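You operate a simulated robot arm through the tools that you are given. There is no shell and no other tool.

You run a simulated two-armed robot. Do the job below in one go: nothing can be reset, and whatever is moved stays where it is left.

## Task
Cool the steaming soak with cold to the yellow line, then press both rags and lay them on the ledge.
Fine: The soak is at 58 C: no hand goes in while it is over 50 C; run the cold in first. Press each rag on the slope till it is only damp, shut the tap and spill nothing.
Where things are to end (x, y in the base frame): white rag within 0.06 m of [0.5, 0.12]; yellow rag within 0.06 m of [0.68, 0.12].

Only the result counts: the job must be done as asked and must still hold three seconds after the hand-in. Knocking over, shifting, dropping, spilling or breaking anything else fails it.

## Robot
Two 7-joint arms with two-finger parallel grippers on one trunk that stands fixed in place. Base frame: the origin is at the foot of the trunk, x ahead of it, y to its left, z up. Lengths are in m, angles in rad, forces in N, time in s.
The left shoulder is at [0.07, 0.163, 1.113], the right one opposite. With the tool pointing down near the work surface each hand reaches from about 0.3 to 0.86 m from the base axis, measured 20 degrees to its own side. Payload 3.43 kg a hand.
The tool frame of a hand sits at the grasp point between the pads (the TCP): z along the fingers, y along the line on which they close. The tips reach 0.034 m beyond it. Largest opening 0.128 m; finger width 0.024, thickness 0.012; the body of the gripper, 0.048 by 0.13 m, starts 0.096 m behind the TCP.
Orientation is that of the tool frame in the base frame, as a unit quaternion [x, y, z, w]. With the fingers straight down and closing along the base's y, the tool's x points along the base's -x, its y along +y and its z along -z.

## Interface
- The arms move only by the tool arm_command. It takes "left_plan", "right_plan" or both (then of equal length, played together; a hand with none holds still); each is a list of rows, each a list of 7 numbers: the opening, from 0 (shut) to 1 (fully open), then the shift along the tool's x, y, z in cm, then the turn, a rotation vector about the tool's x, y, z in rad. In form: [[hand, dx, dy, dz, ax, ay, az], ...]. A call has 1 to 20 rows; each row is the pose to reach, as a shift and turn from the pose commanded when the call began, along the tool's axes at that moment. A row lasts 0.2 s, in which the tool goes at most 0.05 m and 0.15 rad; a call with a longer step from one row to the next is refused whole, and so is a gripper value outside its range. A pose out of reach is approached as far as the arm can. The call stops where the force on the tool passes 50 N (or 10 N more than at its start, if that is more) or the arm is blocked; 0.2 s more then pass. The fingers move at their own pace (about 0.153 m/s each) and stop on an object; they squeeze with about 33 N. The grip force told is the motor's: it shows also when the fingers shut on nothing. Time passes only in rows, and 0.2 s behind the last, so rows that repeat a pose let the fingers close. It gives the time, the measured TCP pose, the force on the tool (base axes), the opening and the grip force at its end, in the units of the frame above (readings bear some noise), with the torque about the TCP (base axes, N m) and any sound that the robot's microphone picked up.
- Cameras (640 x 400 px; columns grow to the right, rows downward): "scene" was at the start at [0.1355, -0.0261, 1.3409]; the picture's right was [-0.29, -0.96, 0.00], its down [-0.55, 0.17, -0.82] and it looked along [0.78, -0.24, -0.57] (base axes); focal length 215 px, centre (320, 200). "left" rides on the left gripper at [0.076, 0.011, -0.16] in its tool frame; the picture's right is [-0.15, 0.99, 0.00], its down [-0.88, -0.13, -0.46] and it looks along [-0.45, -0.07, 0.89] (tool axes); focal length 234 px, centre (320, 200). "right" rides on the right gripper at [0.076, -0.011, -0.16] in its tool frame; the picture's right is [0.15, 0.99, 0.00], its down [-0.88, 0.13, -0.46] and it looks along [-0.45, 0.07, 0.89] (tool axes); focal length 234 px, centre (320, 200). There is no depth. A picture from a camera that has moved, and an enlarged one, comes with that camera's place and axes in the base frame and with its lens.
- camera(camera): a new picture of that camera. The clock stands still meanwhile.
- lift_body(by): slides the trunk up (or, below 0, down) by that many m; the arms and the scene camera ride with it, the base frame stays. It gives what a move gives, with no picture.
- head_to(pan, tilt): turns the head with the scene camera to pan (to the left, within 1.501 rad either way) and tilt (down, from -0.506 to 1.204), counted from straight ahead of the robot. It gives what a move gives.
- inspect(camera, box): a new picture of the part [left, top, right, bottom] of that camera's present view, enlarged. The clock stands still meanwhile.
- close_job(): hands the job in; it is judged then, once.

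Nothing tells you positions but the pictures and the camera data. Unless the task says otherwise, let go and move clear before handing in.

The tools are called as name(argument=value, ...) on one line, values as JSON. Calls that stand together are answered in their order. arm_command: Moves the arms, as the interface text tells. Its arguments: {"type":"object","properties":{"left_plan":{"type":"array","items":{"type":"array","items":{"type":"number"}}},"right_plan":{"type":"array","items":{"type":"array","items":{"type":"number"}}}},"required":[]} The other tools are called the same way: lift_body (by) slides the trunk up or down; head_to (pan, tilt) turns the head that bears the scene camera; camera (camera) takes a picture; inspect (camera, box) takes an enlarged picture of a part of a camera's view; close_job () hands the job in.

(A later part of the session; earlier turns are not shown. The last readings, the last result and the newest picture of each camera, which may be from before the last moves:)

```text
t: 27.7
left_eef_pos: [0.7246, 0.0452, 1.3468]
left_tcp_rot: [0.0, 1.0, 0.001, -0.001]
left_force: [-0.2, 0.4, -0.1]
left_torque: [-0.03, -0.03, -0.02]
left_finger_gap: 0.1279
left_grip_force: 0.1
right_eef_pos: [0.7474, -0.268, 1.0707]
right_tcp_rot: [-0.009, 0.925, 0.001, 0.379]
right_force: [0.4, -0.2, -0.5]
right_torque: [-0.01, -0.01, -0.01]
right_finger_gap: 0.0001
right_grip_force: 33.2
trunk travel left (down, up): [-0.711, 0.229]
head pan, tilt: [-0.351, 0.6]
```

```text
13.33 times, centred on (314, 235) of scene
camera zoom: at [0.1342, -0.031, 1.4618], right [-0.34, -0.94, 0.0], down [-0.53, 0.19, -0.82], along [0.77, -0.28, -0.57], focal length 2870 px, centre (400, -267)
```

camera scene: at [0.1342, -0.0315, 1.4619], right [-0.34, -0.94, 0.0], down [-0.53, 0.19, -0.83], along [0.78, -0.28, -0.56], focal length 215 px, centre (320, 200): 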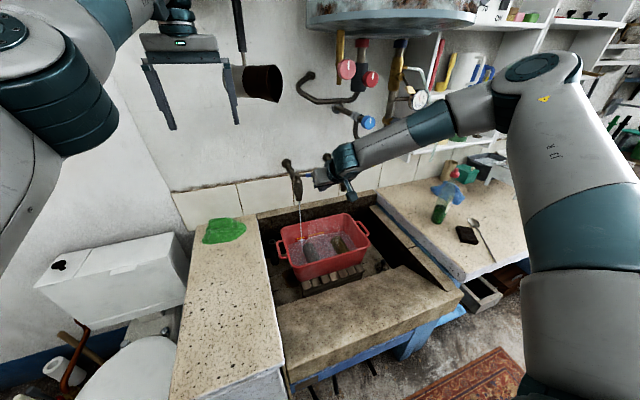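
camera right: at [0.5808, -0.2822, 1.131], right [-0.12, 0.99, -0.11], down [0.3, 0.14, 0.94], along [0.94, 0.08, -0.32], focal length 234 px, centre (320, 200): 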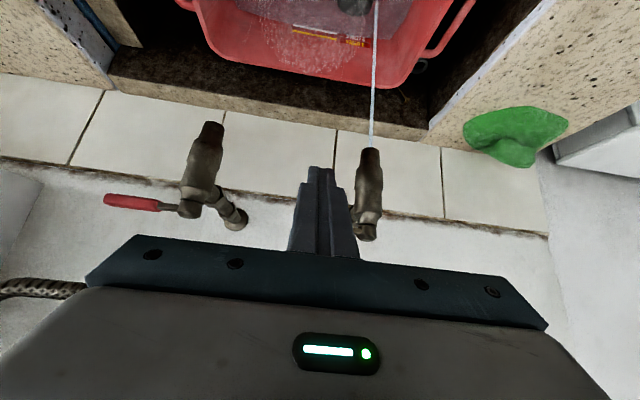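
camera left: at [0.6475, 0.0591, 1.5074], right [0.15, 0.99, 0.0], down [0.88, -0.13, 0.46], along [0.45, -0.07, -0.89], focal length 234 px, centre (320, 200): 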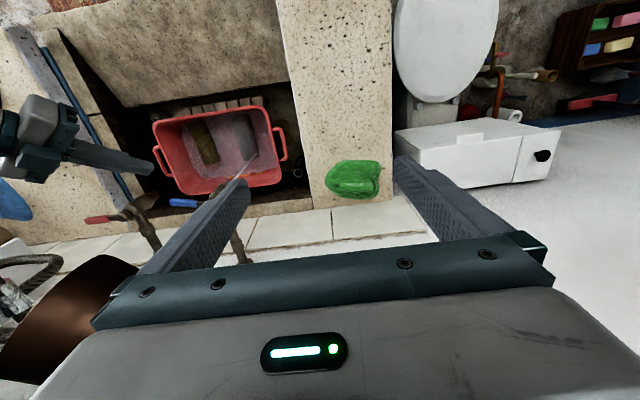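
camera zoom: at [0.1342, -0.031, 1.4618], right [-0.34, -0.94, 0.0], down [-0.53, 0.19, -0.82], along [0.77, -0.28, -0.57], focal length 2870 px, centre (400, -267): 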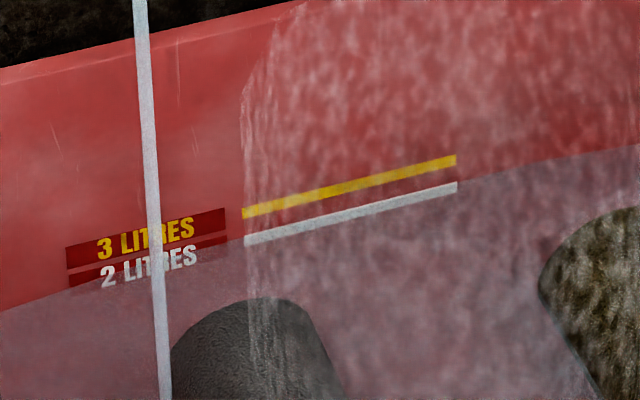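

It rises about 4.5 px per 4.2 s here, with roughly 30 px to go to the yellow line, so about 28 s. I'll hold about 17 s and check.

arm_command(right_plan=[[0, 0, 0, 0, 0, 0, 0], [0, 0, 0, 0, 0, 0, 0], [0, 0, 0, 0, 0, 0, 0], [0, 0, 0, 0, 0, 0, 0], [0, 0, 0, 0, 0, 0, 0], [0, 0, 0, 0, 0, 0, 0], [0, 0, 0, 0, 0, 0, 0], [0, 0, 0, 0, 0, 0, 0], [0, 0, 0, 0, 0, 0, 0], [0, 0, 0, 0, 0, 0, 0], [0, 0, 0, 0, 0, 0, 0], [0, 0, 0, 0, 0, 0, 0], [0, 0, 0, 0, 0, 0, 0], [0, 0, 0, 0, 0, 0, 0], [0, 0, 0, 0, 0, 0, 0], [0, 0, 0, 0, 0, 0, 0], [0, 0, 0, 0, 0, 0, 0], [0, 0, 0, 0, 0, 0, 0], [0, 0, 0, 0, 0, 0, 0], [0, 0, 0, 0, 0, 0, 0]])

arm_command(right_plan=[[0, 0, 0, 0, 0, 0, 0], [0, 0, 0, 0, 0, 0, 0], [0, 0, 0, 0, 0, 0, 0], [0, 0, 0, 0, 0, 0, 0], [0, 0, 0, 0, 0, 0, 0], [0, 0, 0, 0, 0, 0, 0], [0, 0, 0, 0, 0, 0, 0], [0, 0, 0, 0, 0, 0, 0], [0, 0, 0, 0, 0, 0, 0], [0, 0, 0, 0, 0, 0, 0], [0, 0, 0, 0, 0, 0, 0], [0, 0, 0, 0, 0, 0, 0], [0, 0, 0, 0, 0, 0, 0], [0, 0, 0, 0, 0, 0, 0], [0, 0, 0, 0, 0, 0, 0], [0, 0, 0, 0, 0, 0, 0], [0, 0, 0, 0, 0, 0, 0], [0, 0, 0, 0, 0, 0, 0], [0, 0, 0, 0, 0, 0, 0], [0, 0, 0, 0, 0, 0, 0]])

inspect(camera="scene", box=[290, 220, 338, 250])

arm_command(right_plan=[[0, 0, 0, 0, 0, 0, 0], [0, 0, 0, 0, 0, 0, 0], [0, 0, 0, 0, 0, 0, 0], [0, 0, 0, 0, 0, 0, 0], [0, 0, 0, 0, 0, 0, 0], [0, 0, 0, 0, 0, 0, 0], [0, 0, 0, 0, 0, 0, 0], [0, 0, 0, 0, 0, 0, 0], [0, 0, 0, 0, 0, 0, 0], [0, 0, 0, 0, 0, 0, 0], [0, 0, 0, 0, 0, 0, 0], [0, 0, 0, 0, 0, 0, 0], [0, 0, 0, 0, 0, 0, 0], [0, 0, 0, 0, 0, 0, 0], [0, 0, 0, 0, 0, 0, 0], [0, 0, 0, 0, 0, 0, 0], [0, 0, 0, 0, 0, 0, 0], [0, 0, 0, 0, 0, 0, 0], [0, 0, 0, 0, 0, 0, 0], [0, 0, 0, 0, 0, 0, 0]])

inspect(camera="scene", box=[290, 220, 338, 250])

```text
t: 31.9
left_eef_pos: [0.7242, 0.0446, 1.3465]
left_tcp_rot: [0.0, 1.0, 0.001, 0.001]
left_force: [-0.4, -0.9, -0.9]
left_torque: [-0.01, 0.01, 0.02]
left_finger_gap: 0.1281
left_grip_force: 0.1
right_eef_pos: [0.7464, -0.2677, 1.0706]
right_tcp_rot: [-0.009, 0.925, 0.001, 0.38]
right_force: [0.2, 0.2, -0.3]
right_torque: [0.01, 0.02, -0.01]
right_finger_gap: 0.0002
right_grip_force: 32.2
trunk travel left (down, up): [-0.711, 0.229]
head pan, tilt: [-0.351, 0.6]
```

```text
t: 36.1
left_eef_pos: [0.7251, 0.045, 1.348]
left_tcp_rot: [0.001, 1.0, -0.001, 0.0]
left_force: [0.1, 0.5, 0.4]
left_torque: [-0.04, -0.02, -0.01]
left_finger_gap: 0.1281
left_grip_force: 0.0
right_eef_pos: [0.7475, -0.2676, 1.0713]
right_tcp_rot: [-0.009, 0.925, 0.001, 0.38]
right_force: [-0.2, 0.5, -0.3]
right_torque: [0.01, 0.0, 0.02]
right_finger_gap: 0.0
right_grip_force: 32.9
trunk travel left (down, up): [-0.711, 0.229]
head pan, tilt: [-0.351, 0.6]
```

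```text
13.33 times, centred on (314, 235) of scene
camera zoom: at [0.1342, -0.031, 1.4618], right [-0.34, -0.94, 0.0], down [-0.53, 0.19, -0.82], along [0.77, -0.28, -0.57], focal length 2870 px, centre (400, -267)
```

zoom: 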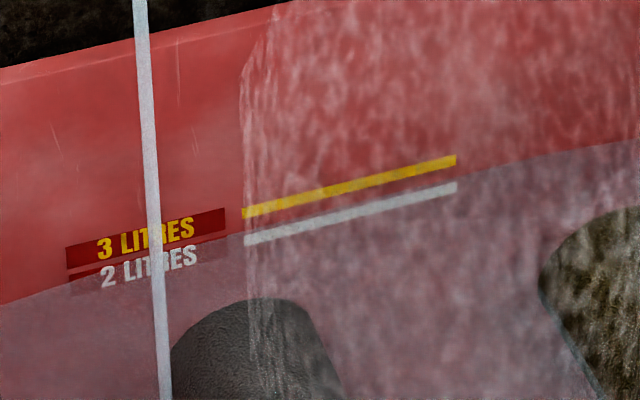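

```text
t: 40.3
left_eef_pos: [0.7243, 0.0434, 1.347]
left_tcp_rot: [-0.001, 1.0, 0.0, 0.0]
left_force: [-0.1, 0.8, 0.3]
left_torque: [-0.01, -0.03, -0.01]
left_finger_gap: 0.1283
left_grip_force: 0.1
right_eef_pos: [0.7469, -0.2684, 1.0705]
right_tcp_rot: [-0.01, 0.925, 0.002, 0.38]
right_force: [-0.1, 0.4, 0.6]
right_torque: [-0.03, 0.02, 0.0]
right_finger_gap: 0.0
right_grip_force: 33.3
trunk travel left (down, up): [-0.711, 0.229]
head pan, tilt: [-0.351, 0.6]
```

```text
13.33 times, centred on (314, 235) of scene
camera zoom: at [0.1342, -0.031, 1.4618], right [-0.34, -0.94, 0.0], down [-0.53, 0.19, -0.82], along [0.77, -0.28, -0.57], focal length 2870 px, centre (400, -267)
```

zoom: 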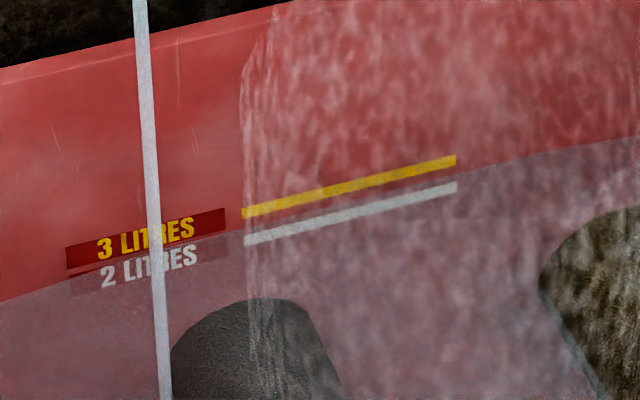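

The level is now between the white and yellow lines, about 14 px short. I'll hold another 8 s or so and check.

arm_command(right_plan=[[0, 0, 0, 0, 0, 0, 0], [0, 0, 0, 0, 0, 0, 0], [0, 0, 0, 0, 0, 0, 0], [0, 0, 0, 0, 0, 0, 0], [0, 0, 0, 0, 0, 0, 0], [0, 0, 0, 0, 0, 0, 0], [0, 0, 0, 0, 0, 0, 0], [0, 0, 0, 0, 0, 0, 0], [0, 0, 0, 0, 0, 0, 0], [0, 0, 0, 0, 0, 0, 0], [0, 0, 0, 0, 0, 0, 0], [0, 0, 0, 0, 0, 0, 0], [0, 0, 0, 0, 0, 0, 0], [0, 0, 0, 0, 0, 0, 0], [0, 0, 0, 0, 0, 0, 0], [0, 0, 0, 0, 0, 0, 0], [0, 0, 0, 0, 0, 0, 0], [0, 0, 0, 0, 0, 0, 0], [0, 0, 0, 0, 0, 0, 0], [0, 0, 0, 0, 0, 0, 0]])

arm_command(right_plan=[[0, 0, 0, 0, 0, 0, 0], [0, 0, 0, 0, 0, 0, 0], [0, 0, 0, 0, 0, 0, 0], [0, 0, 0, 0, 0, 0, 0], [0, 0, 0, 0, 0, 0, 0], [0, 0, 0, 0, 0, 0, 0], [0, 0, 0, 0, 0, 0, 0], [0, 0, 0, 0, 0, 0, 0], [0, 0, 0, 0, 0, 0, 0], [0, 0, 0, 0, 0, 0, 0], [0, 0, 0, 0, 0, 0, 0], [0, 0, 0, 0, 0, 0, 0], [0, 0, 0, 0, 0, 0, 0], [0, 0, 0, 0, 0, 0, 0], [0, 0, 0, 0, 0, 0, 0], [0, 0, 0, 0, 0, 0, 0], [0, 0, 0, 0, 0, 0, 0], [0, 0, 0, 0, 0, 0, 0], [0, 0, 0, 0, 0, 0, 0], [0, 0, 0, 0, 0, 0, 0]])

inspect(camera="scene", box=[290, 220, 338, 250])

inspect(camera="scene", box=[300, 228, 324, 243])

```text
t: 44.5
left_eef_pos: [0.7245, 0.0449, 1.3476]
left_tcp_rot: [0.0, 1.0, 0.0, 0.0]
left_force: [0.6, -0.2, -0.5]
left_torque: [0.01, 0.03, 0.05]
left_finger_gap: 0.1281
left_grip_force: 0.1
right_eef_pos: [0.7472, -0.2674, 1.07]
right_tcp_rot: [-0.01, 0.925, 0.002, 0.38]
right_force: [-0.7, -0.1, -0.9]
right_torque: [-0.01, -0.03, 0.03]
right_finger_gap: 0.0
right_grip_force: 32.8
trunk travel left (down, up): [-0.711, 0.229]
head pan, tilt: [-0.351, 0.6]
```

```text
t: 48.7
left_eef_pos: [0.7245, 0.044, 1.3468]
left_tcp_rot: [0.0, 1.0, 0.0, 0.0]
left_force: [0.2, 0.5, -0.6]
left_torque: [0.0, -0.03, 0.03]
left_finger_gap: 0.1277
left_grip_force: 0.2
right_eef_pos: [0.7472, -0.2672, 1.0718]
right_tcp_rot: [-0.009, 0.925, 0.002, 0.38]
right_force: [0.0, -0.1, 0.2]
right_torque: [-0.04, 0.01, -0.02]
right_finger_gap: 0.0002
right_grip_force: 32.9
trunk travel left (down, up): [-0.711, 0.229]
head pan, tilt: [-0.351, 0.6]
```

```text
13.33 times, centred on (314, 235) of scene
camera zoom: at [0.1342, -0.031, 1.4618], right [-0.34, -0.94, 0.0], down [-0.53, 0.19, -0.82], along [0.77, -0.28, -0.57], focal length 2870 px, centre (400, -267)
```

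zoom: 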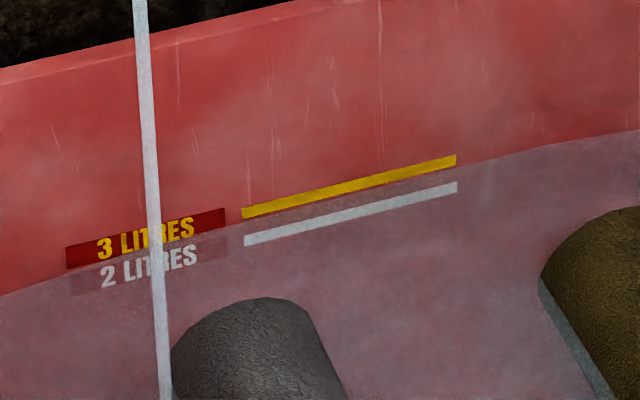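

```text
16.00 times, centred on (312, 236) of scene
camera zoom: at [0.1342, -0.031, 1.4618], right [-0.34, -0.94, 0.0], down [-0.53, 0.19, -0.82], along [0.77, -0.28, -0.57], focal length 3444 px, centre (448, -368)
```

zoom: 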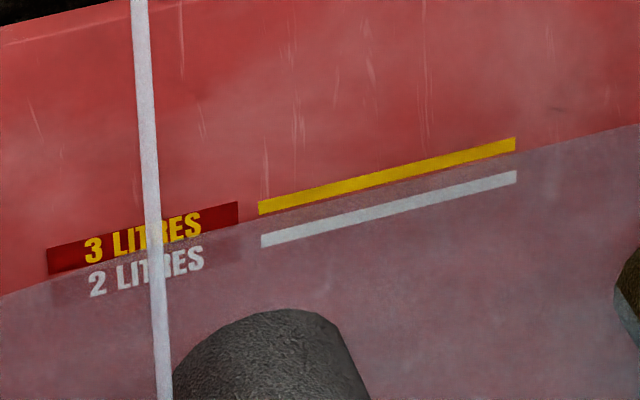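

The steam is gone, so the soak is below 50 °C, and the level is just under the yellow line. I'll bring the fingers closer to the lever while it runs about 5 s more.

arm_command(right_plan=[[0, -1.0, 0, 1.0, 0, 0, 0], [0, -2.0, 0, 2.0, 0, 0, 0], [0, -2.0, 0, 2.0, 0, 0, 0], [0, -2.0, 0, 2.0, 0, 0, 0], [0, -2.0, 0, 2.0, 0, 0, 0], [0, -2.0, 0, 2.0, 0, 0, 0], [0, -2.0, 0, 2.0, 0, 0, 0], [0, -2.0, 0, 2.0, 0, 0, 0], [0, -2.0, 0, 2.0, 0, 0, 0], [0, -2.0, 0, 2.0, 0, 0, 0], [0, -2.0, 0, 2.0, 0, 0, 0], [0, -2.0, 0, 2.0, 0, 0, 0], [0, -2.0, 0, 2.0, 0, 0, 0], [0, -2.0, 0, 2.0, 0, 0, 0], [0, -2.0, 0, 2.0, 0, 0, 0], [0, -2.0, 0, 2.0, 0, 0, 0], [0, -2.0, 0, 2.0, 0, 0, 0], [0, -2.0, 0, 2.0, 0, 0, 0], [0, -2.0, 0, 2.0, 0, 0, 0], [0, -2.0, 0, 2.0, 0, 0, 0]])

inspect(camera="scene", box=[300, 228, 324, 243])

inspect(camera="scene", box=[275, 145, 371, 205])

camera(camera="right")

```text
t: 52.9
left_eef_pos: [0.7231, 0.0456, 1.347]
left_tcp_rot: [0.0, 1.0, 0.001, 0.0]
left_force: [-0.6, -0.3, 0.6]
left_torque: [0.03, -0.03, 0.03]
left_finger_gap: 0.128
left_grip_force: 0.1
right_eef_pos: [0.7753, -0.2678, 1.0721]
right_tcp_rot: [-0.01, 0.925, 0.002, 0.38]
right_force: [-0.2, -0.2, 0.2]
right_torque: [-0.03, 0.0, 0.01]
right_finger_gap: 0.0
right_grip_force: 32.7
trunk travel left (down, up): [-0.711, 0.229]
head pan, tilt: [-0.351, 0.6]
```

```text
16.00 times, centred on (312, 236) of scene
camera zoom: at [0.1342, -0.031, 1.4618], right [-0.34, -0.94, 0.0], down [-0.53, 0.19, -0.82], along [0.77, -0.28, -0.57], focal length 3444 px, centre (448, -368)
```

zoom: 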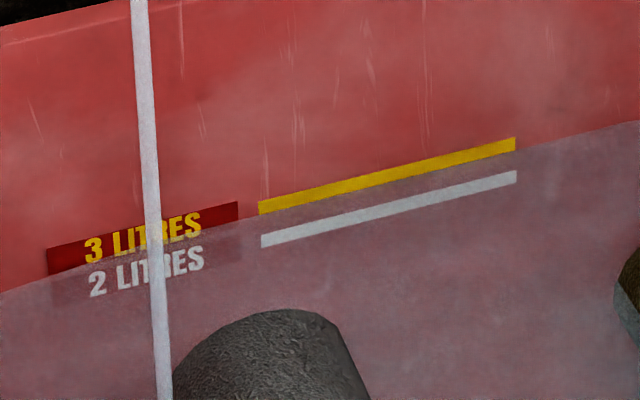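

```text
6.67 times, centred on (323, 175) of scene
camera zoom: at [0.1342, -0.031, 1.4618], right [-0.34, -0.94, 0.0], down [-0.53, 0.19, -0.82], along [0.77, -0.28, -0.57], focal length 1435 px, centre (300, 367)
```

zoom: 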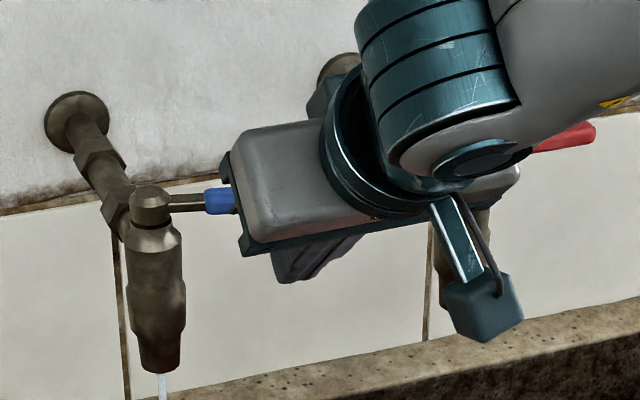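

```text
taken
camera right: at [0.609, -0.2823, 1.1319], right [-0.12, 0.99, -0.11], down [0.3, 0.14, 0.94], along [0.94, 0.08, -0.32], focal length 234 px, centre (320, 200)
```

right: 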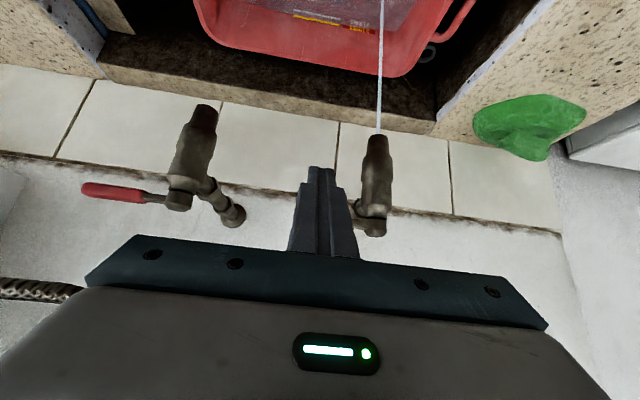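

The water is at the bottom edge of the yellow stripe. I'll let it run about 4 s more to reach the middle of the stripe, then push the lever shut.

arm_command(right_plan=[[0, 0, 0, 0, 0, 0, 0], [0, 0, 0, 0, 0, 0, 0], [0, 0, 0, 0, 0, 0, 0], [0, 0, 0, 0, 0, 0, 0], [0, 0, 0, 0, 0, 0, 0], [0, 0, 0, 0, 0, 0, 0], [0, 0, 0, 0, 0, 0, 0], [0, 0, 0, 0, 0, 0, 0], [0, 0, 0, 0, 0, 0, 0], [0, 0, 0, 0, 0, 0, 0], [0, 0, 0, 0, 0, 0, 0], [0, 0, 0, 0, 0, 0, 0], [0, 0, 0, 0, 0, 0, 0], [0, 0, 0, 0, 0, 0, 0], [0, 0, 0, 0, 0, 0, 0], [0, 0, 0, 0, 0, 0, 0], [0, 0, 0, 0, 0, 0, 0], [0, -0.9, 0, 0.9, 0, 0, 0], [0, -1.4, 0, 1.4, 0, 0, 0], [0, -1.8, 0, 1.8, 0, 0, 0]])

inspect(camera="scene", box=[300, 228, 324, 243])

inspect(camera="scene", box=[275, 145, 371, 205])

camera(camera="right")

```text
t: 57.1
left_eef_pos: [0.7246, 0.0447, 1.3474]
left_tcp_rot: [0.0, 1.0, 0.001, 0.0]
left_force: [-0.1, 0.9, 0.8]
left_torque: [0.0, 0.02, -0.05]
left_finger_gap: 0.1281
left_grip_force: 0.1
right_eef_pos: [0.8003, -0.2668, 1.0729]
right_tcp_rot: [-0.009, 0.925, 0.002, 0.38]
right_force: [-1.6, -0.2, 0.5]
right_torque: [0.01, 0.01, -0.02]
right_finger_gap: 0.0
right_grip_force: 33.1
trunk travel left (down, up): [-0.711, 0.229]
head pan, tilt: [-0.351, 0.6]
```

```text
16.00 times, centred on (312, 236) of scene
camera zoom: at [0.134, -0.031, 1.4618], right [-0.34, -0.94, 0.0], down [-0.53, 0.19, -0.82], along [0.77, -0.28, -0.57], focal length 3444 px, centre (448, -368)
```

zoom: 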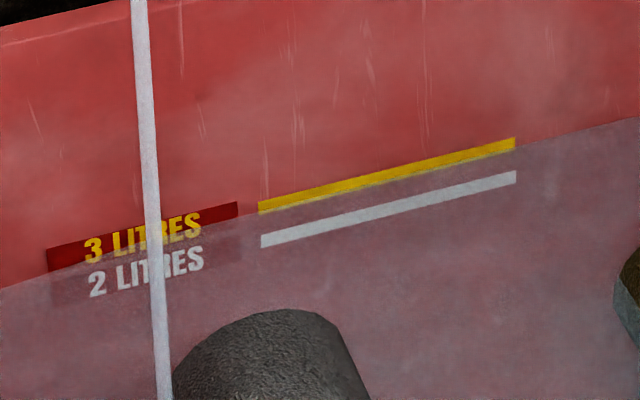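

```text
6.67 times, centred on (323, 175) of scene
camera zoom: at [0.134, -0.031, 1.4618], right [-0.34, -0.94, 0.0], down [-0.53, 0.19, -0.82], along [0.77, -0.28, -0.57], focal length 1435 px, centre (300, 367)
```

zoom: 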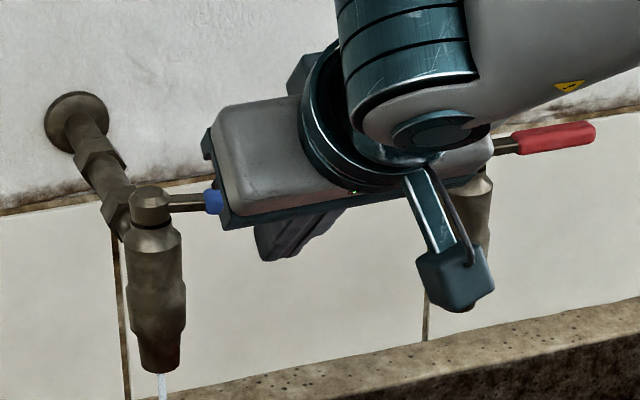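

```text
taken
camera right: at [0.634, -0.281, 1.1331], right [-0.12, 0.99, -0.11], down [0.3, 0.14, 0.94], along [0.94, 0.08, -0.32], focal length 234 px, centre (320, 200)
```

right: 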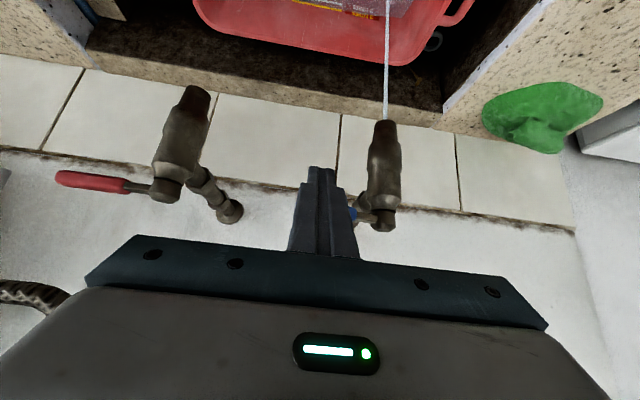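

The fingers are just touching the lever and the water is nearly mid-stripe. I'll push the lever shut now.

arm_command(right_plan=[[0, -0.6, 0, 0.6, 0, 0, 0], [0, -1.1, 0, 1.1, 0, 0, 0], [0, -1.5, 0, 1.5, 0, 0, 0]])

inspect(camera="scene", box=[275, 145, 371, 205])

inspect(camera="scene", box=[300, 228, 324, 243])

```text
t: 57.9
left_eef_pos: [0.7222, 0.0448, 1.3483]
left_tcp_rot: [-0.001, 1.0, 0.0, 0.001]
left_force: [0.0, -1.0, -0.4]
left_torque: [-0.04, -0.04, 0.01]
left_finger_gap: 0.1279
left_grip_force: 0.0
right_eef_pos: [0.8191, -0.267, 1.0712]
right_tcp_rot: [-0.009, 0.926, 0.001, 0.379]
right_force: [-17.2, -1.5, -5.0]
right_torque: [0.08, 0.11, 0.03]
right_finger_gap: 0.0001
right_grip_force: 33.3
trunk travel left (down, up): [-0.711, 0.229]
head pan, tilt: [-0.351, 0.6]
```

```text
6.67 times, centred on (323, 175) of scene
camera zoom: at [0.1315, -0.0317, 1.4619], right [-0.34, -0.94, 0.0], down [-0.53, 0.19, -0.83], along [0.78, -0.28, -0.56], focal length 1435 px, centre (300, 367)
```

zoom: 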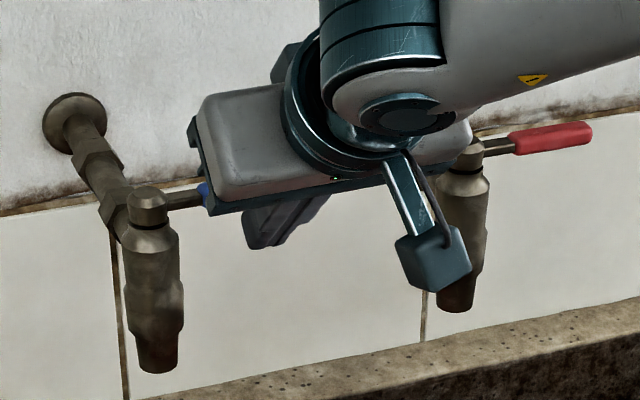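

```text
16.00 times, centred on (312, 236) of scene
camera zoom: at [0.1315, -0.0317, 1.4619], right [-0.34, -0.94, 0.0], down [-0.53, 0.19, -0.83], along [0.78, -0.28, -0.56], focal length 3444 px, centre (448, -368)
```

zoom: 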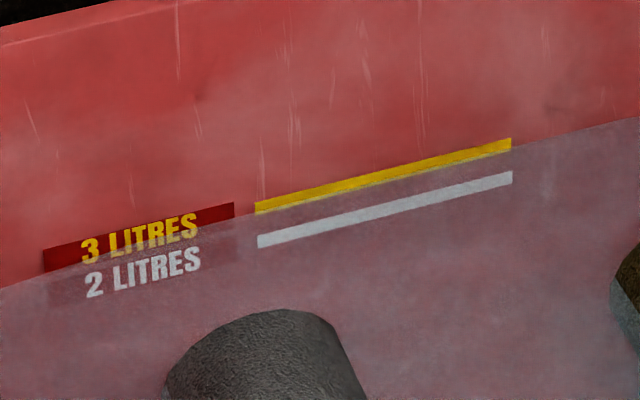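

The stream has stopped, with the lever against its stop and the water at the yellow stripe. I'll give it one more small push, then back straight off and check for drips.

arm_command(right_plan=[[0, -0.25, 0, 0.25, 0, 0, 0], [0, -0.25, 0, 0.25, 0, 0, 0], [0, 2.0, 0, -2.0, 0, 0, 0], [0, 5.0, 0, -5.0, 0, 0, 0], [0, 8.0, 0, -8.0, 0, 0, 0], [0, 11.0, 0, -11.0, 0, 0, 0]])

inspect(camera="scene", box=[265, 140, 393, 220])

inspect(camera="scene", box=[270, 210, 374, 275])

camera(camera="right")

```text
t: 59.3
left_eef_pos: [0.7211, 0.0433, 1.3489]
left_tcp_rot: [0.0, 1.0, 0.0, 0.001]
left_force: [-0.1, 0.6, 0.5]
left_torque: [0.03, -0.06, -0.01]
left_finger_gap: 0.1281
left_grip_force: 0.0
right_eef_pos: [0.6608, -0.2724, 1.0752]
right_tcp_rot: [-0.01, 0.925, 0.002, 0.38]
right_force: [-0.4, 0.0, -0.7]
right_torque: [0.0, -0.02, 0.04]
right_finger_gap: 0.0
right_grip_force: 32.6
trunk travel left (down, up): [-0.711, 0.229]
head pan, tilt: [-0.351, 0.6]
```

```text
5.00 times, centred on (329, 180) of scene
camera zoom: at [0.1326, -0.0315, 1.462], right [-0.34, -0.94, 0.0], down [-0.53, 0.19, -0.83], along [0.78, -0.28, -0.56], focal length 1076 px, centre (275, 300)
```

zoom: 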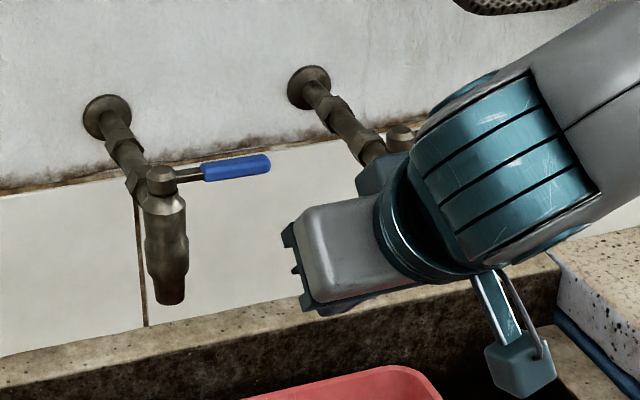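

```text
6.15 times, centred on (322, 242) of scene
camera zoom: at [0.1326, -0.0315, 1.462], right [-0.34, -0.94, 0.0], down [-0.53, 0.19, -0.83], along [0.78, -0.28, -0.56], focal length 1325 px, centre (308, -62)
```

zoom: 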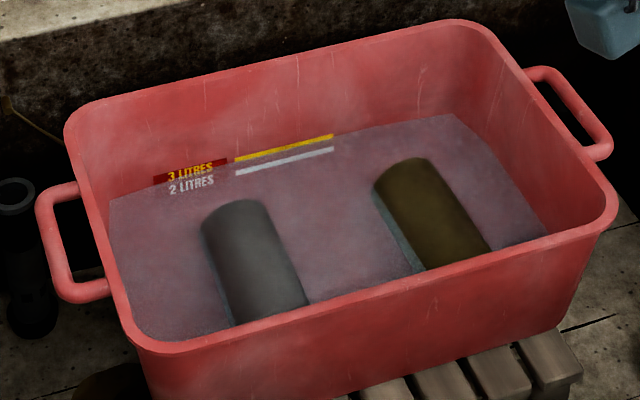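

```text
taken
camera right: at [0.4952, -0.2859, 1.1342], right [-0.12, 0.99, -0.11], down [0.3, 0.14, 0.94], along [0.95, 0.08, -0.32], focal length 234 px, centre (320, 200)
```

right: 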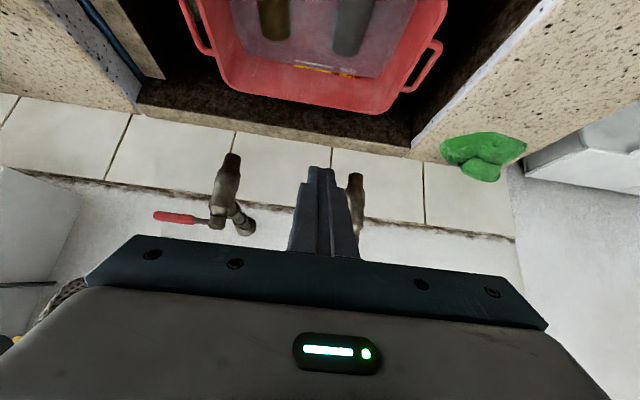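

The tap is shut with no drip, and the water sits at the yellow line. The rags lie along x, with grey/white at y≈−0.232 and yellow at y≈−0.376, both about x 0.74–0.86. Next I'll lower the trunk and look from above with the right hand.

lift_body(by=-0.2)

arm_command(right_plan=[[1, 0, 0, 0, 0, 0.14, 0], [1, 0, 0, 0, 0, 0.28, 0], [1, 0, 0, 0, 0, 0.42, 0]])

camera(camera="right")

camera(camera="scene")

camera(camera="left")

```text
t: 61.5
left_eef_pos: [0.7239, 0.0456, 1.1475]
left_tcp_rot: [0.0, 1.0, 0.0, 0.0]
left_force: [1.0, 0.8, 0.3]
left_torque: [0.03, 0.0, -0.01]
left_finger_gap: 0.128
left_grip_force: 0.1
right_eef_pos: [0.6625, -0.2711, 0.8743]
right_tcp_rot: [-0.01, 0.925, 0.001, 0.379]
right_force: [-0.1, -0.4, 0.7]
right_torque: [-0.01, 0.0, -0.02]
right_finger_gap: 0.0001
right_grip_force: 32.7
trunk travel left (down, up): [-0.511, 0.429]
head pan, tilt: [-0.351, 0.6]
```

```text
t: 62.3
left_eef_pos: [0.7247, 0.0447, 1.1467]
left_tcp_rot: [0.0, 1.0, 0.0, 0.0]
left_force: [0.0, 0.0, 0.1]
left_torque: [0.01, 0.0, 0.0]
left_finger_gap: 0.1279
left_grip_force: 0.0
right_eef_pos: [0.6619, -0.2713, 0.8744]
right_tcp_rot: [-0.01, 0.984, -0.001, 0.178]
right_force: [-0.5, -0.1, -0.6]
right_torque: [-0.03, -0.01, 0.0]
right_finger_gap: 0.1278
right_grip_force: 0.0
trunk travel left (down, up): [-0.511, 0.429]
head pan, tilt: [-0.351, 0.6]
```

```text
taken
camera right: at [0.536, -0.2847, 0.9965], right [-0.16, 0.99, -0.06], down [0.66, 0.15, 0.73], along [0.73, 0.08, -0.68], focal length 234 px, centre (320, 200)
```

right: 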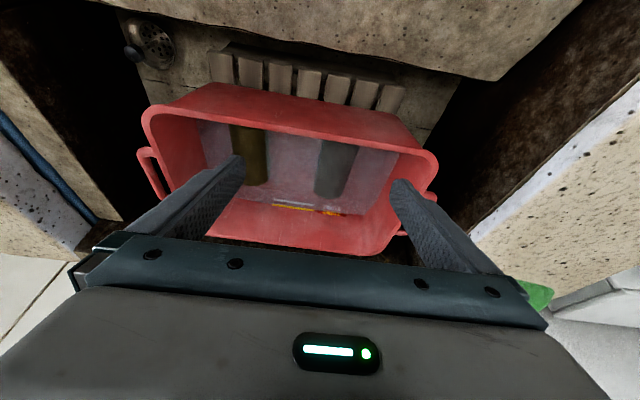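

```text
taken
camera scene: at [0.1348, -0.0307, 1.2617], right [-0.34, -0.94, 0.0], down [-0.53, 0.19, -0.82], along [0.77, -0.28, -0.57], focal length 215 px, centre (320, 200)
```

scene: 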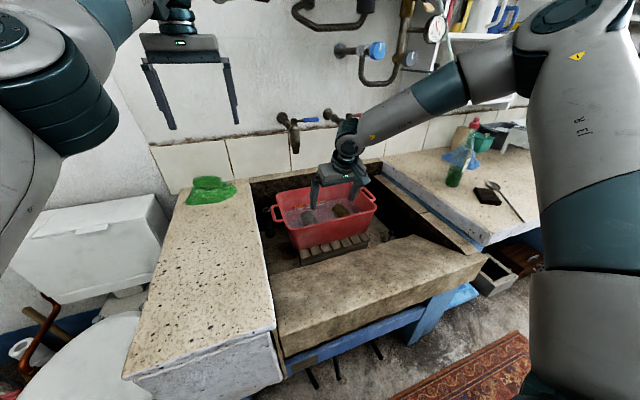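

```text
taken
camera left: at [0.6491, 0.0562, 1.3064], right [0.15, 0.99, 0.0], down [0.88, -0.13, 0.46], along [0.45, -0.07, -0.89], focal length 234 px, centre (320, 200)
```

left: 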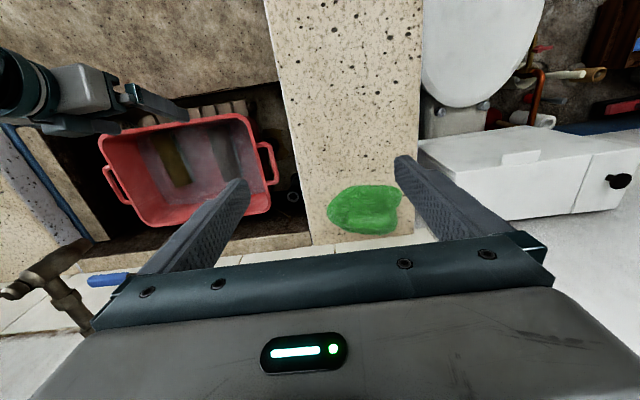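

The grey/white rag centre is about (0.795, −0.236) and the yellow about (0.795, −0.374). I'll set the right hand over the white rag, fingers parted about 9 cm with a slight tilt, above the rim.

arm_command(right_plan=[[0.7, -3.35, 1.1, 2.81, 0, 0.053, 0], [0.7, -6.7, 2.2, 5.62, 0, 0.106, 0], [0.7, -10.05, 3.3, 8.43, 0, 0.158, 0], [0.7, -10.05, 3.3, 8.43, 0, 0.158, 0]])

camera(camera="right")

inspect(camera="scene", box=[230, 100, 422, 260])

camera(camera="left")

```text
t: 63.3
left_eef_pos: [0.7241, 0.0445, 1.1457]
left_tcp_rot: [0.0, 1.0, 0.0, 0.0]
left_force: [0.3, 0.1, -0.1]
left_torque: [0.01, 0.04, 0.03]
left_finger_gap: 0.1279
left_grip_force: 0.0
right_eef_pos: [0.7376, -0.2692, 0.8452]
right_tcp_rot: [-0.01, 0.995, -0.001, 0.1]
right_force: [0.2, 0.2, 0.1]
right_torque: [0.03, -0.01, -0.01]
right_finger_gap: 0.0897
right_grip_force: 0.1
right hand out of reach, approached as far as the arm can: row 2, 3, 4
trunk travel left (down, up): [-0.511, 0.429]
head pan, tilt: [-0.351, 0.6]
```

```text
taken
camera right: at [0.6317, -0.281, 0.9863], right [-0.16, 0.99, -0.03], down [0.77, 0.15, 0.62], along [0.62, 0.08, -0.78], focal length 234 px, centre (320, 200)
```

right: 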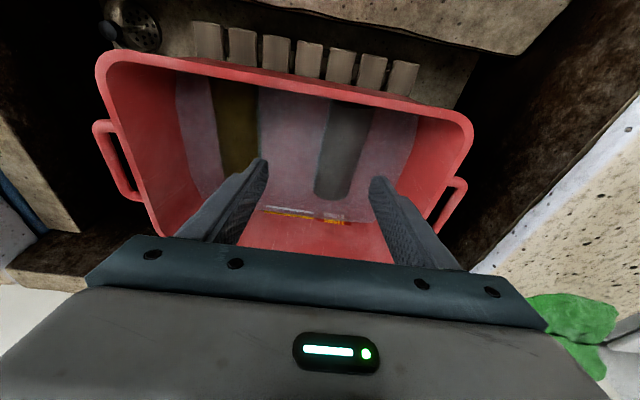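

```text
2.50 times, centred on (326, 180) of scene
camera zoom: at [0.135, -0.0308, 1.2616], right [-0.34, -0.94, 0.0], down [-0.53, 0.19, -0.82], along [0.77, -0.28, -0.57], focal length 538 px, centre (305, 250)
```

zoom: 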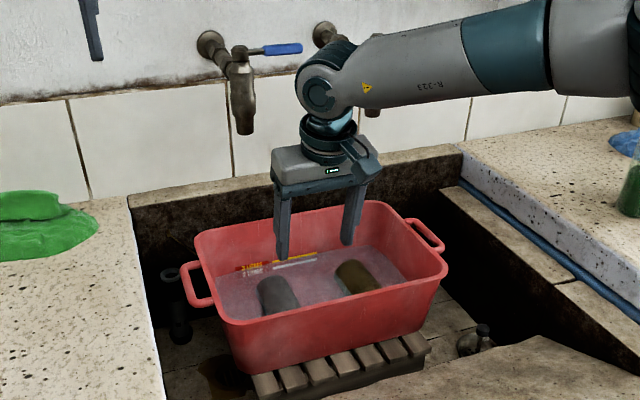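

```text
taken
camera left: at [0.6494, 0.0562, 1.3062], right [0.15, 0.99, 0.0], down [0.88, -0.13, 0.45], along [0.45, -0.07, -0.89], focal length 234 px, centre (320, 200)
```

left: 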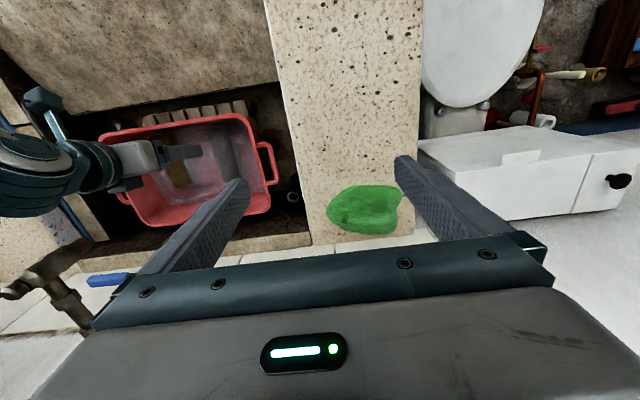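

The hand stops short (0.738, −0.269): it can't swing farther left and forward at this height relative to the shoulder. I'll raise the trunk so the arm reaches down more, then try again.

lift_body(by=0.2)

arm_command(right_plan=[[0.7, 0.9, 0, 4.4, 0, 0, 0], [0.7, 1.8, 0, 8.8, 0, 0, 0], [0.7, 2.7, 0, 13.2, 0, 0, 0], [0.7, 3.6, 0, 17.6, 0, 0, 0], [0.7, 3.6, 0, 20.0, 0, 0, 0]])

camera(camera="scene")

```text
t: 65.4
left_eef_pos: [0.7233, 0.0452, 1.3467]
left_tcp_rot: [-0.001, 1.0, 0.0, 0.0]
left_force: [0.0, 0.5, 0.0]
left_torque: [-0.02, -0.02, 0.0]
left_finger_gap: 0.1284
left_grip_force: 0.0
right_eef_pos: [0.7374, -0.2685, 1.0471]
right_tcp_rot: [-0.009, 0.995, -0.001, 0.101]
right_force: [-0.5, -0.3, 0.4]
right_torque: [-0.01, -0.02, 0.01]
right_finger_gap: 0.0896
right_grip_force: 0.0
trunk travel left (down, up): [-0.711, 0.229]
head pan, tilt: [-0.351, 0.6]
```

```text
t: 66.6
left_eef_pos: [0.7248, 0.0441, 1.3471]
left_tcp_rot: [-0.001, 1.0, 0.0, 0.0]
left_force: [-0.5, -0.6, 0.1]
left_torque: [0.02, -0.01, -0.01]
left_finger_gap: 0.128
left_grip_force: 0.0
right_eef_pos: [0.6798, -0.309, 0.9071]
right_tcp_rot: [-0.01, 0.995, 0.0, 0.101]
right_force: [-0.1, 0.0, 0.0]
right_torque: [0.01, 0.02, 0.01]
right_finger_gap: 0.0895
right_grip_force: 0.0
right hand out of reach, approached as far as the arm can: row 1, 2, 3, 4, 5
trunk travel left (down, up): [-0.711, 0.229]
head pan, tilt: [-0.351, 0.6]
```

```text
taken
camera scene: at [0.1343, -0.0313, 1.4618], right [-0.34, -0.94, 0.0], down [-0.53, 0.19, -0.82], along [0.77, -0.28, -0.57], focal length 215 px, centre (320, 200)
```

scene: 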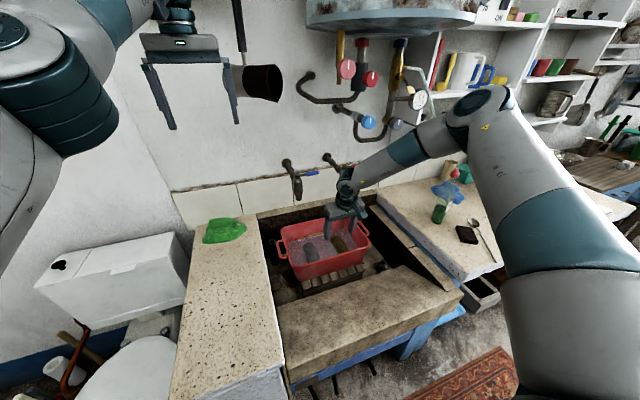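

Raising the trunk made it worse, so height isn't the cause. It looks like a wrist-turn limit, since turning the hand left ran out earlier. I'll turn the hand the other way (clockwise) and see if the reach opens up.

arm_command(right_plan=[[0.7, 0, 0, 0, 0.025, 0, 0.1225], [0.7, 0, 0, 0, 0.05, 0, 0.245], [0.7, 0, 0, 0, 0.075, 0, 0.3675], [0.7, 0, 0, 0, 0.0995, 0, 0.49], [0.7, -2.24, 1.83, 2.17, 0.0995, 0, 0.49], [0.7, -4.48, 3.65, 4.33, 0.0995, 0, 0.49], [0.7, -6.72, 5.48, 6.5, 0.0995, 0, 0.49], [0.7, -8.96, 7.3, 8.66, 0.0995, 0, 0.49]])

camera(camera="scene")

```text
t: 68.4
left_eef_pos: [0.7244, 0.0444, 1.3468]
left_tcp_rot: [0.0, 1.0, -0.001, -0.001]
left_force: [0.4, 0.4, 0.7]
left_torque: [0.01, 0.01, -0.01]
left_finger_gap: 0.1281
left_grip_force: 0.1
right_eef_pos: [0.6776, -0.3115, 0.9273]
right_tcp_rot: [0.236, 0.966, -0.025, 0.099]
right_force: [0.2, -0.3, -0.5]
right_torque: [-0.03, -0.03, 0.02]
right_finger_gap: 0.0896
right_grip_force: 0.0
right hand out of reach, approached as far as the arm can: row 2, 3, 4, 5, 6, 7, 8
trunk travel left (down, up): [-0.711, 0.229]
head pan, tilt: [-0.351, 0.6]
```

```text
taken
camera scene: at [0.1342, -0.0309, 1.4618], right [-0.34, -0.94, 0.0], down [-0.53, 0.19, -0.82], along [0.77, -0.28, -0.57], focal length 215 px, centre (320, 200)
```

scene: 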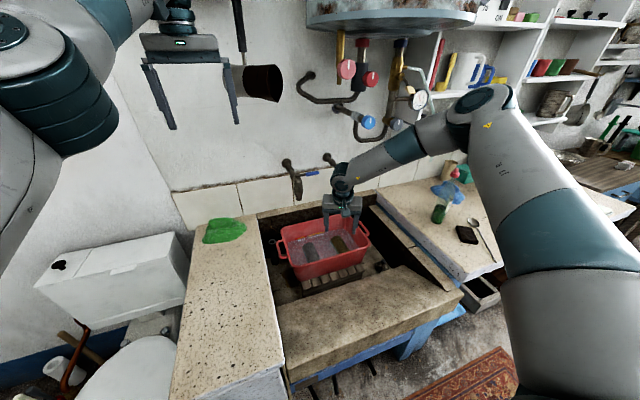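

Still blocked. Before going further I'll find what frees the arm: I'll bring the hand back and left over the slope, square again, then try to extend from there.

arm_command(right_plan=[[0.7, 3.94, 1.72, -2.0, -0.016, 0, -0.078], [0.7, 7.88, 3.44, -4.0, -0.032, 0, -0.156], [0.7, 11.82, 5.16, -6.0, -0.048, 0, -0.234], [0.7, 15.77, 6.88, -8.0, -0.065, 0, -0.312], [0.7, 19.71, 8.6, -10.0, -0.081, 0, -0.39], [0.7, 23.65, 10.32, -12.07, -0.097, 0, -0.468]])

camera(camera="scene")

```text
t: 69.8
left_eef_pos: [0.7233, 0.0443, 1.3486]
left_tcp_rot: [0.0, 1.0, 0.0, 0.0]
left_force: [0.4, 0.7, 0.0]
left_torque: [0.04, -0.03, -0.01]
left_finger_gap: 0.128
left_grip_force: 0.0
right_eef_pos: [0.4989, -0.1405, 1.0053]
right_tcp_rot: [0.001, 0.995, 0.001, 0.102]
right_force: [0.2, 0.6, 0.9]
right_torque: [0.03, -0.03, -0.01]
right_finger_gap: 0.0895
right_grip_force: 0.1
right hand out of reach, approached as far as the arm can: row 5, 6
trunk travel left (down, up): [-0.711, 0.229]
head pan, tilt: [-0.351, 0.6]
```

```text
taken
camera scene: at [0.1335, -0.0306, 1.4619], right [-0.34, -0.94, 0.0], down [-0.53, 0.19, -0.83], along [0.78, -0.28, -0.56], focal length 215 px, centre (320, 200)
```

scene: 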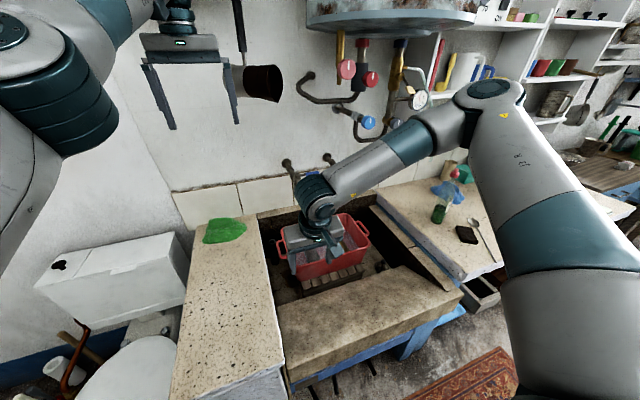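

The right elbow stays put and splayed out, which is what limits the reach. I'll park the left hand farther left and raise the right hand a bit, so I can drop the trunk and re-pose the right arm safely.

arm_command(left_plan=[[1, 1.71, 4.43, 0, 0, 0, 0], [1, 3.43, 8.86, 0, 0, 0, 0], [1, 5.14, 13.29, 0, 0, 0, 0], [1, 6.86, 17.71, 0, 0, 0, 0], [1, 8.57, 22.14, 0, 0, 0, 0], [1, 10.29, 26.57, 0, 0, 0, 0], [1, 12.0, 31.0, 0, 0, 0, 0]], right_plan=[[0.7, -0.75, 0, -3.7, 0, 0, 0], [0.7, -1.5, 0, -7.4, 0, 0, 0], [0.7, -2.25, 0, -11.0, 0, 0, 0], [0.7, -3.0, 0, -14.7, 0, 0, 0], [0.7, -3.0, 0, -14.7, 0, 0, 0], [0.7, -3.0, 0, -14.7, 0, 0, 0], [0.7, -3.0, 0, -14.7, 0, 0, 0]])

lift_body(by=-0.25)

camera(camera="scene")

```text
t: 71.4
left_eef_pos: [0.5989, 0.3601, 1.3474]
left_tcp_rot: [0.0, 1.0, -0.002, 0.001]
left_force: [-0.7, -0.8, 0.0]
left_torque: [-0.03, -0.03, 0.01]
left_finger_gap: 0.1282
left_grip_force: 0.0
right_eef_pos: [0.499, -0.1348, 1.1582]
right_tcp_rot: [0.001, 0.995, -0.002, 0.102]
right_force: [-1.4, 0.3, -1.0]
right_torque: [-0.04, 0.0, -0.02]
right_finger_gap: 0.0895
right_grip_force: 0.0
trunk travel left (down, up): [-0.711, 0.229]
head pan, tilt: [-0.351, 0.6]
```

```text
t: 74.0
left_eef_pos: [0.6018, 0.3578, 1.0992]
left_tcp_rot: [-0.001, 1.0, 0.0, 0.0]
left_force: [-0.3, 0.1, 0.2]
left_torque: [-0.01, 0.0, -0.02]
left_finger_gap: 0.1279
left_grip_force: 0.0
right_eef_pos: [0.501, -0.1376, 0.9082]
right_tcp_rot: [0.0, 0.995, -0.001, 0.102]
right_force: [0.7, 0.7, 0.6]
right_torque: [0.02, 0.02, 0.01]
right_finger_gap: 0.0901
right_grip_force: 0.0
trunk travel left (down, up): [-0.461, 0.479]
head pan, tilt: [-0.351, 0.6]
```

```text
taken
camera scene: at [0.1339, -0.0308, 1.2119], right [-0.34, -0.94, 0.0], down [-0.53, 0.19, -0.83], along [0.77, -0.28, -0.56], focal length 215 px, centre (320, 200)
```

scene: 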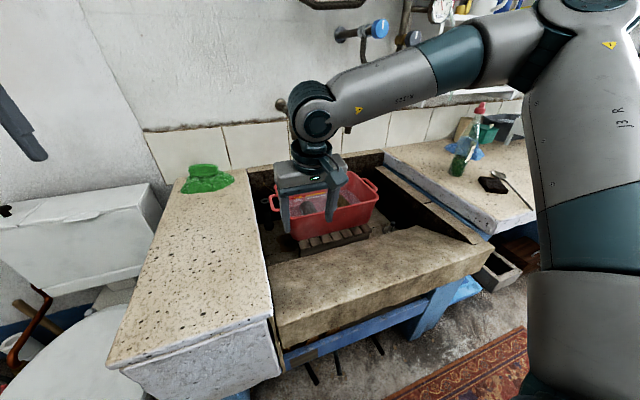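

arm_command(right_plan=[[0.7, -2.7, 2.25, -0.72, 0, 0, 0], [0.7, -5.4, 4.5, -1.43, 0, 0, 0], [0.7, -8.1, 6.75, -2.15, 0, 0, 0], [0.7, -10.8, 9.0, -2.86, 0, 0, 0]])

camera(camera="scene")

```text
t: 75.0
left_eef_pos: [0.601, 0.357, 1.098]
left_tcp_rot: [0.001, 1.0, 0.001, 0.0]
left_force: [-0.6, 0.4, 0.2]
left_torque: [0.0, -0.01, 0.01]
left_finger_gap: 0.1279
left_grip_force: 0.0
right_eef_pos: [0.5322, -0.1184, 0.9235]
right_tcp_rot: [0.002, 0.995, -0.001, 0.101]
right_force: [-0.4, 0.2, 0.6]
right_torque: [0.0, 0.03, 0.03]
right_finger_gap: 0.0896
right_grip_force: 0.2
right hand out of reach, approached as far as the arm can: row 2, 3, 4
trunk travel left (down, up): [-0.461, 0.479]
head pan, tilt: [-0.351, 0.6]
```

```text
taken
camera scene: at [0.1342, -0.031, 1.2118], right [-0.34, -0.94, 0.0], down [-0.53, 0.19, -0.82], along [0.77, -0.28, -0.57], focal length 215 px, centre (320, 200)
```

scene: 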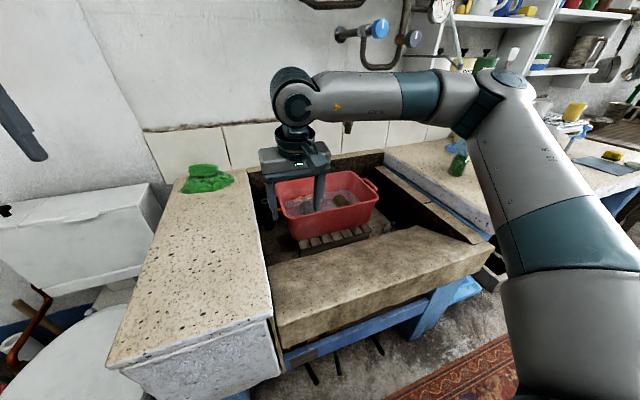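

The right elbow keeps ending at the same splayed spot, so this posture is stuck against a limit. I'll test straightening the arm out to the right, well above everything, to see whether the shoulder frees up.

arm_command(right_plan=[[0.7, -1.0, -4.3, -0.4, 0, 0, 0], [0.7, -2.0, -8.6, -0.8, 0, 0, 0], [0.7, -3.0, -12.9, -1.2, 0, 0, 0], [0.7, -4.0, -17.2, -1.6, 0, 0, 0], [0.7, -5.0, -21.5, -2.0, 0, 0, 0], [0.7, -6.0, -25.8, -2.4, 0, 0, 0], [0.7, -7.0, -30.1, -2.8, 0, 0, 0], [0.7, -8.0, -34.4, -3.2, 0, 0, 0], [0.7, -9.0, -38.7, -3.6, 0, 0, 0], [0.7, -10.0, -43.0, -4.0, 0, 0, 0]])

head_to(pan=-0.8, tilt=0.35)

camera(camera="scene")

```text
t: 77.2
left_eef_pos: [0.6011, 0.357, 1.0983]
left_tcp_rot: [0.0, 1.0, 0.0, 0.001]
left_force: [0.0, -0.7, -0.3]
left_torque: [0.0, 0.01, 0.0]
left_finger_gap: 0.1279
left_grip_force: 0.0
right_eef_pos: [0.6224, -0.551, 0.9794]
right_tcp_rot: [0.0, 0.995, -0.002, 0.101]
right_force: [1.0, -0.2, -0.7]
right_torque: [0.01, 0.0, 0.03]
right_finger_gap: 0.0894
right_grip_force: 0.1
trunk travel left (down, up): [-0.461, 0.479]
head pan, tilt: [-0.351, 0.6]
```

```text
t: 78.1
left_eef_pos: [0.603, 0.3583, 1.0984]
left_tcp_rot: [0.001, 1.0, 0.0, 0.0]
left_force: [-0.4, 0.3, 0.6]
left_torque: [-0.01, 0.01, 0.01]
left_finger_gap: 0.1279
left_grip_force: 0.1
right_eef_pos: [0.6225, -0.5502, 0.9802]
right_tcp_rot: [0.001, 0.995, -0.001, 0.101]
right_force: [0.0, 0.2, 0.5]
right_torque: [0.01, 0.01, 0.03]
right_finger_gap: 0.0896
right_grip_force: 0.0
trunk travel left (down, up): [-0.461, 0.479]
head pan, tilt: [-0.799, 0.351]
```

```text
taken
camera scene: at [0.1161, -0.0673, 1.2345], right [-0.72, -0.7, 0.0], down [-0.24, 0.25, -0.94], along [0.66, -0.67, -0.34], focal length 215 px, centre (320, 200)
```

scene: 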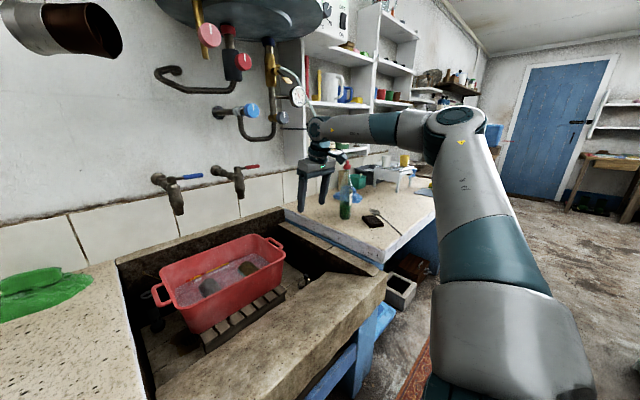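

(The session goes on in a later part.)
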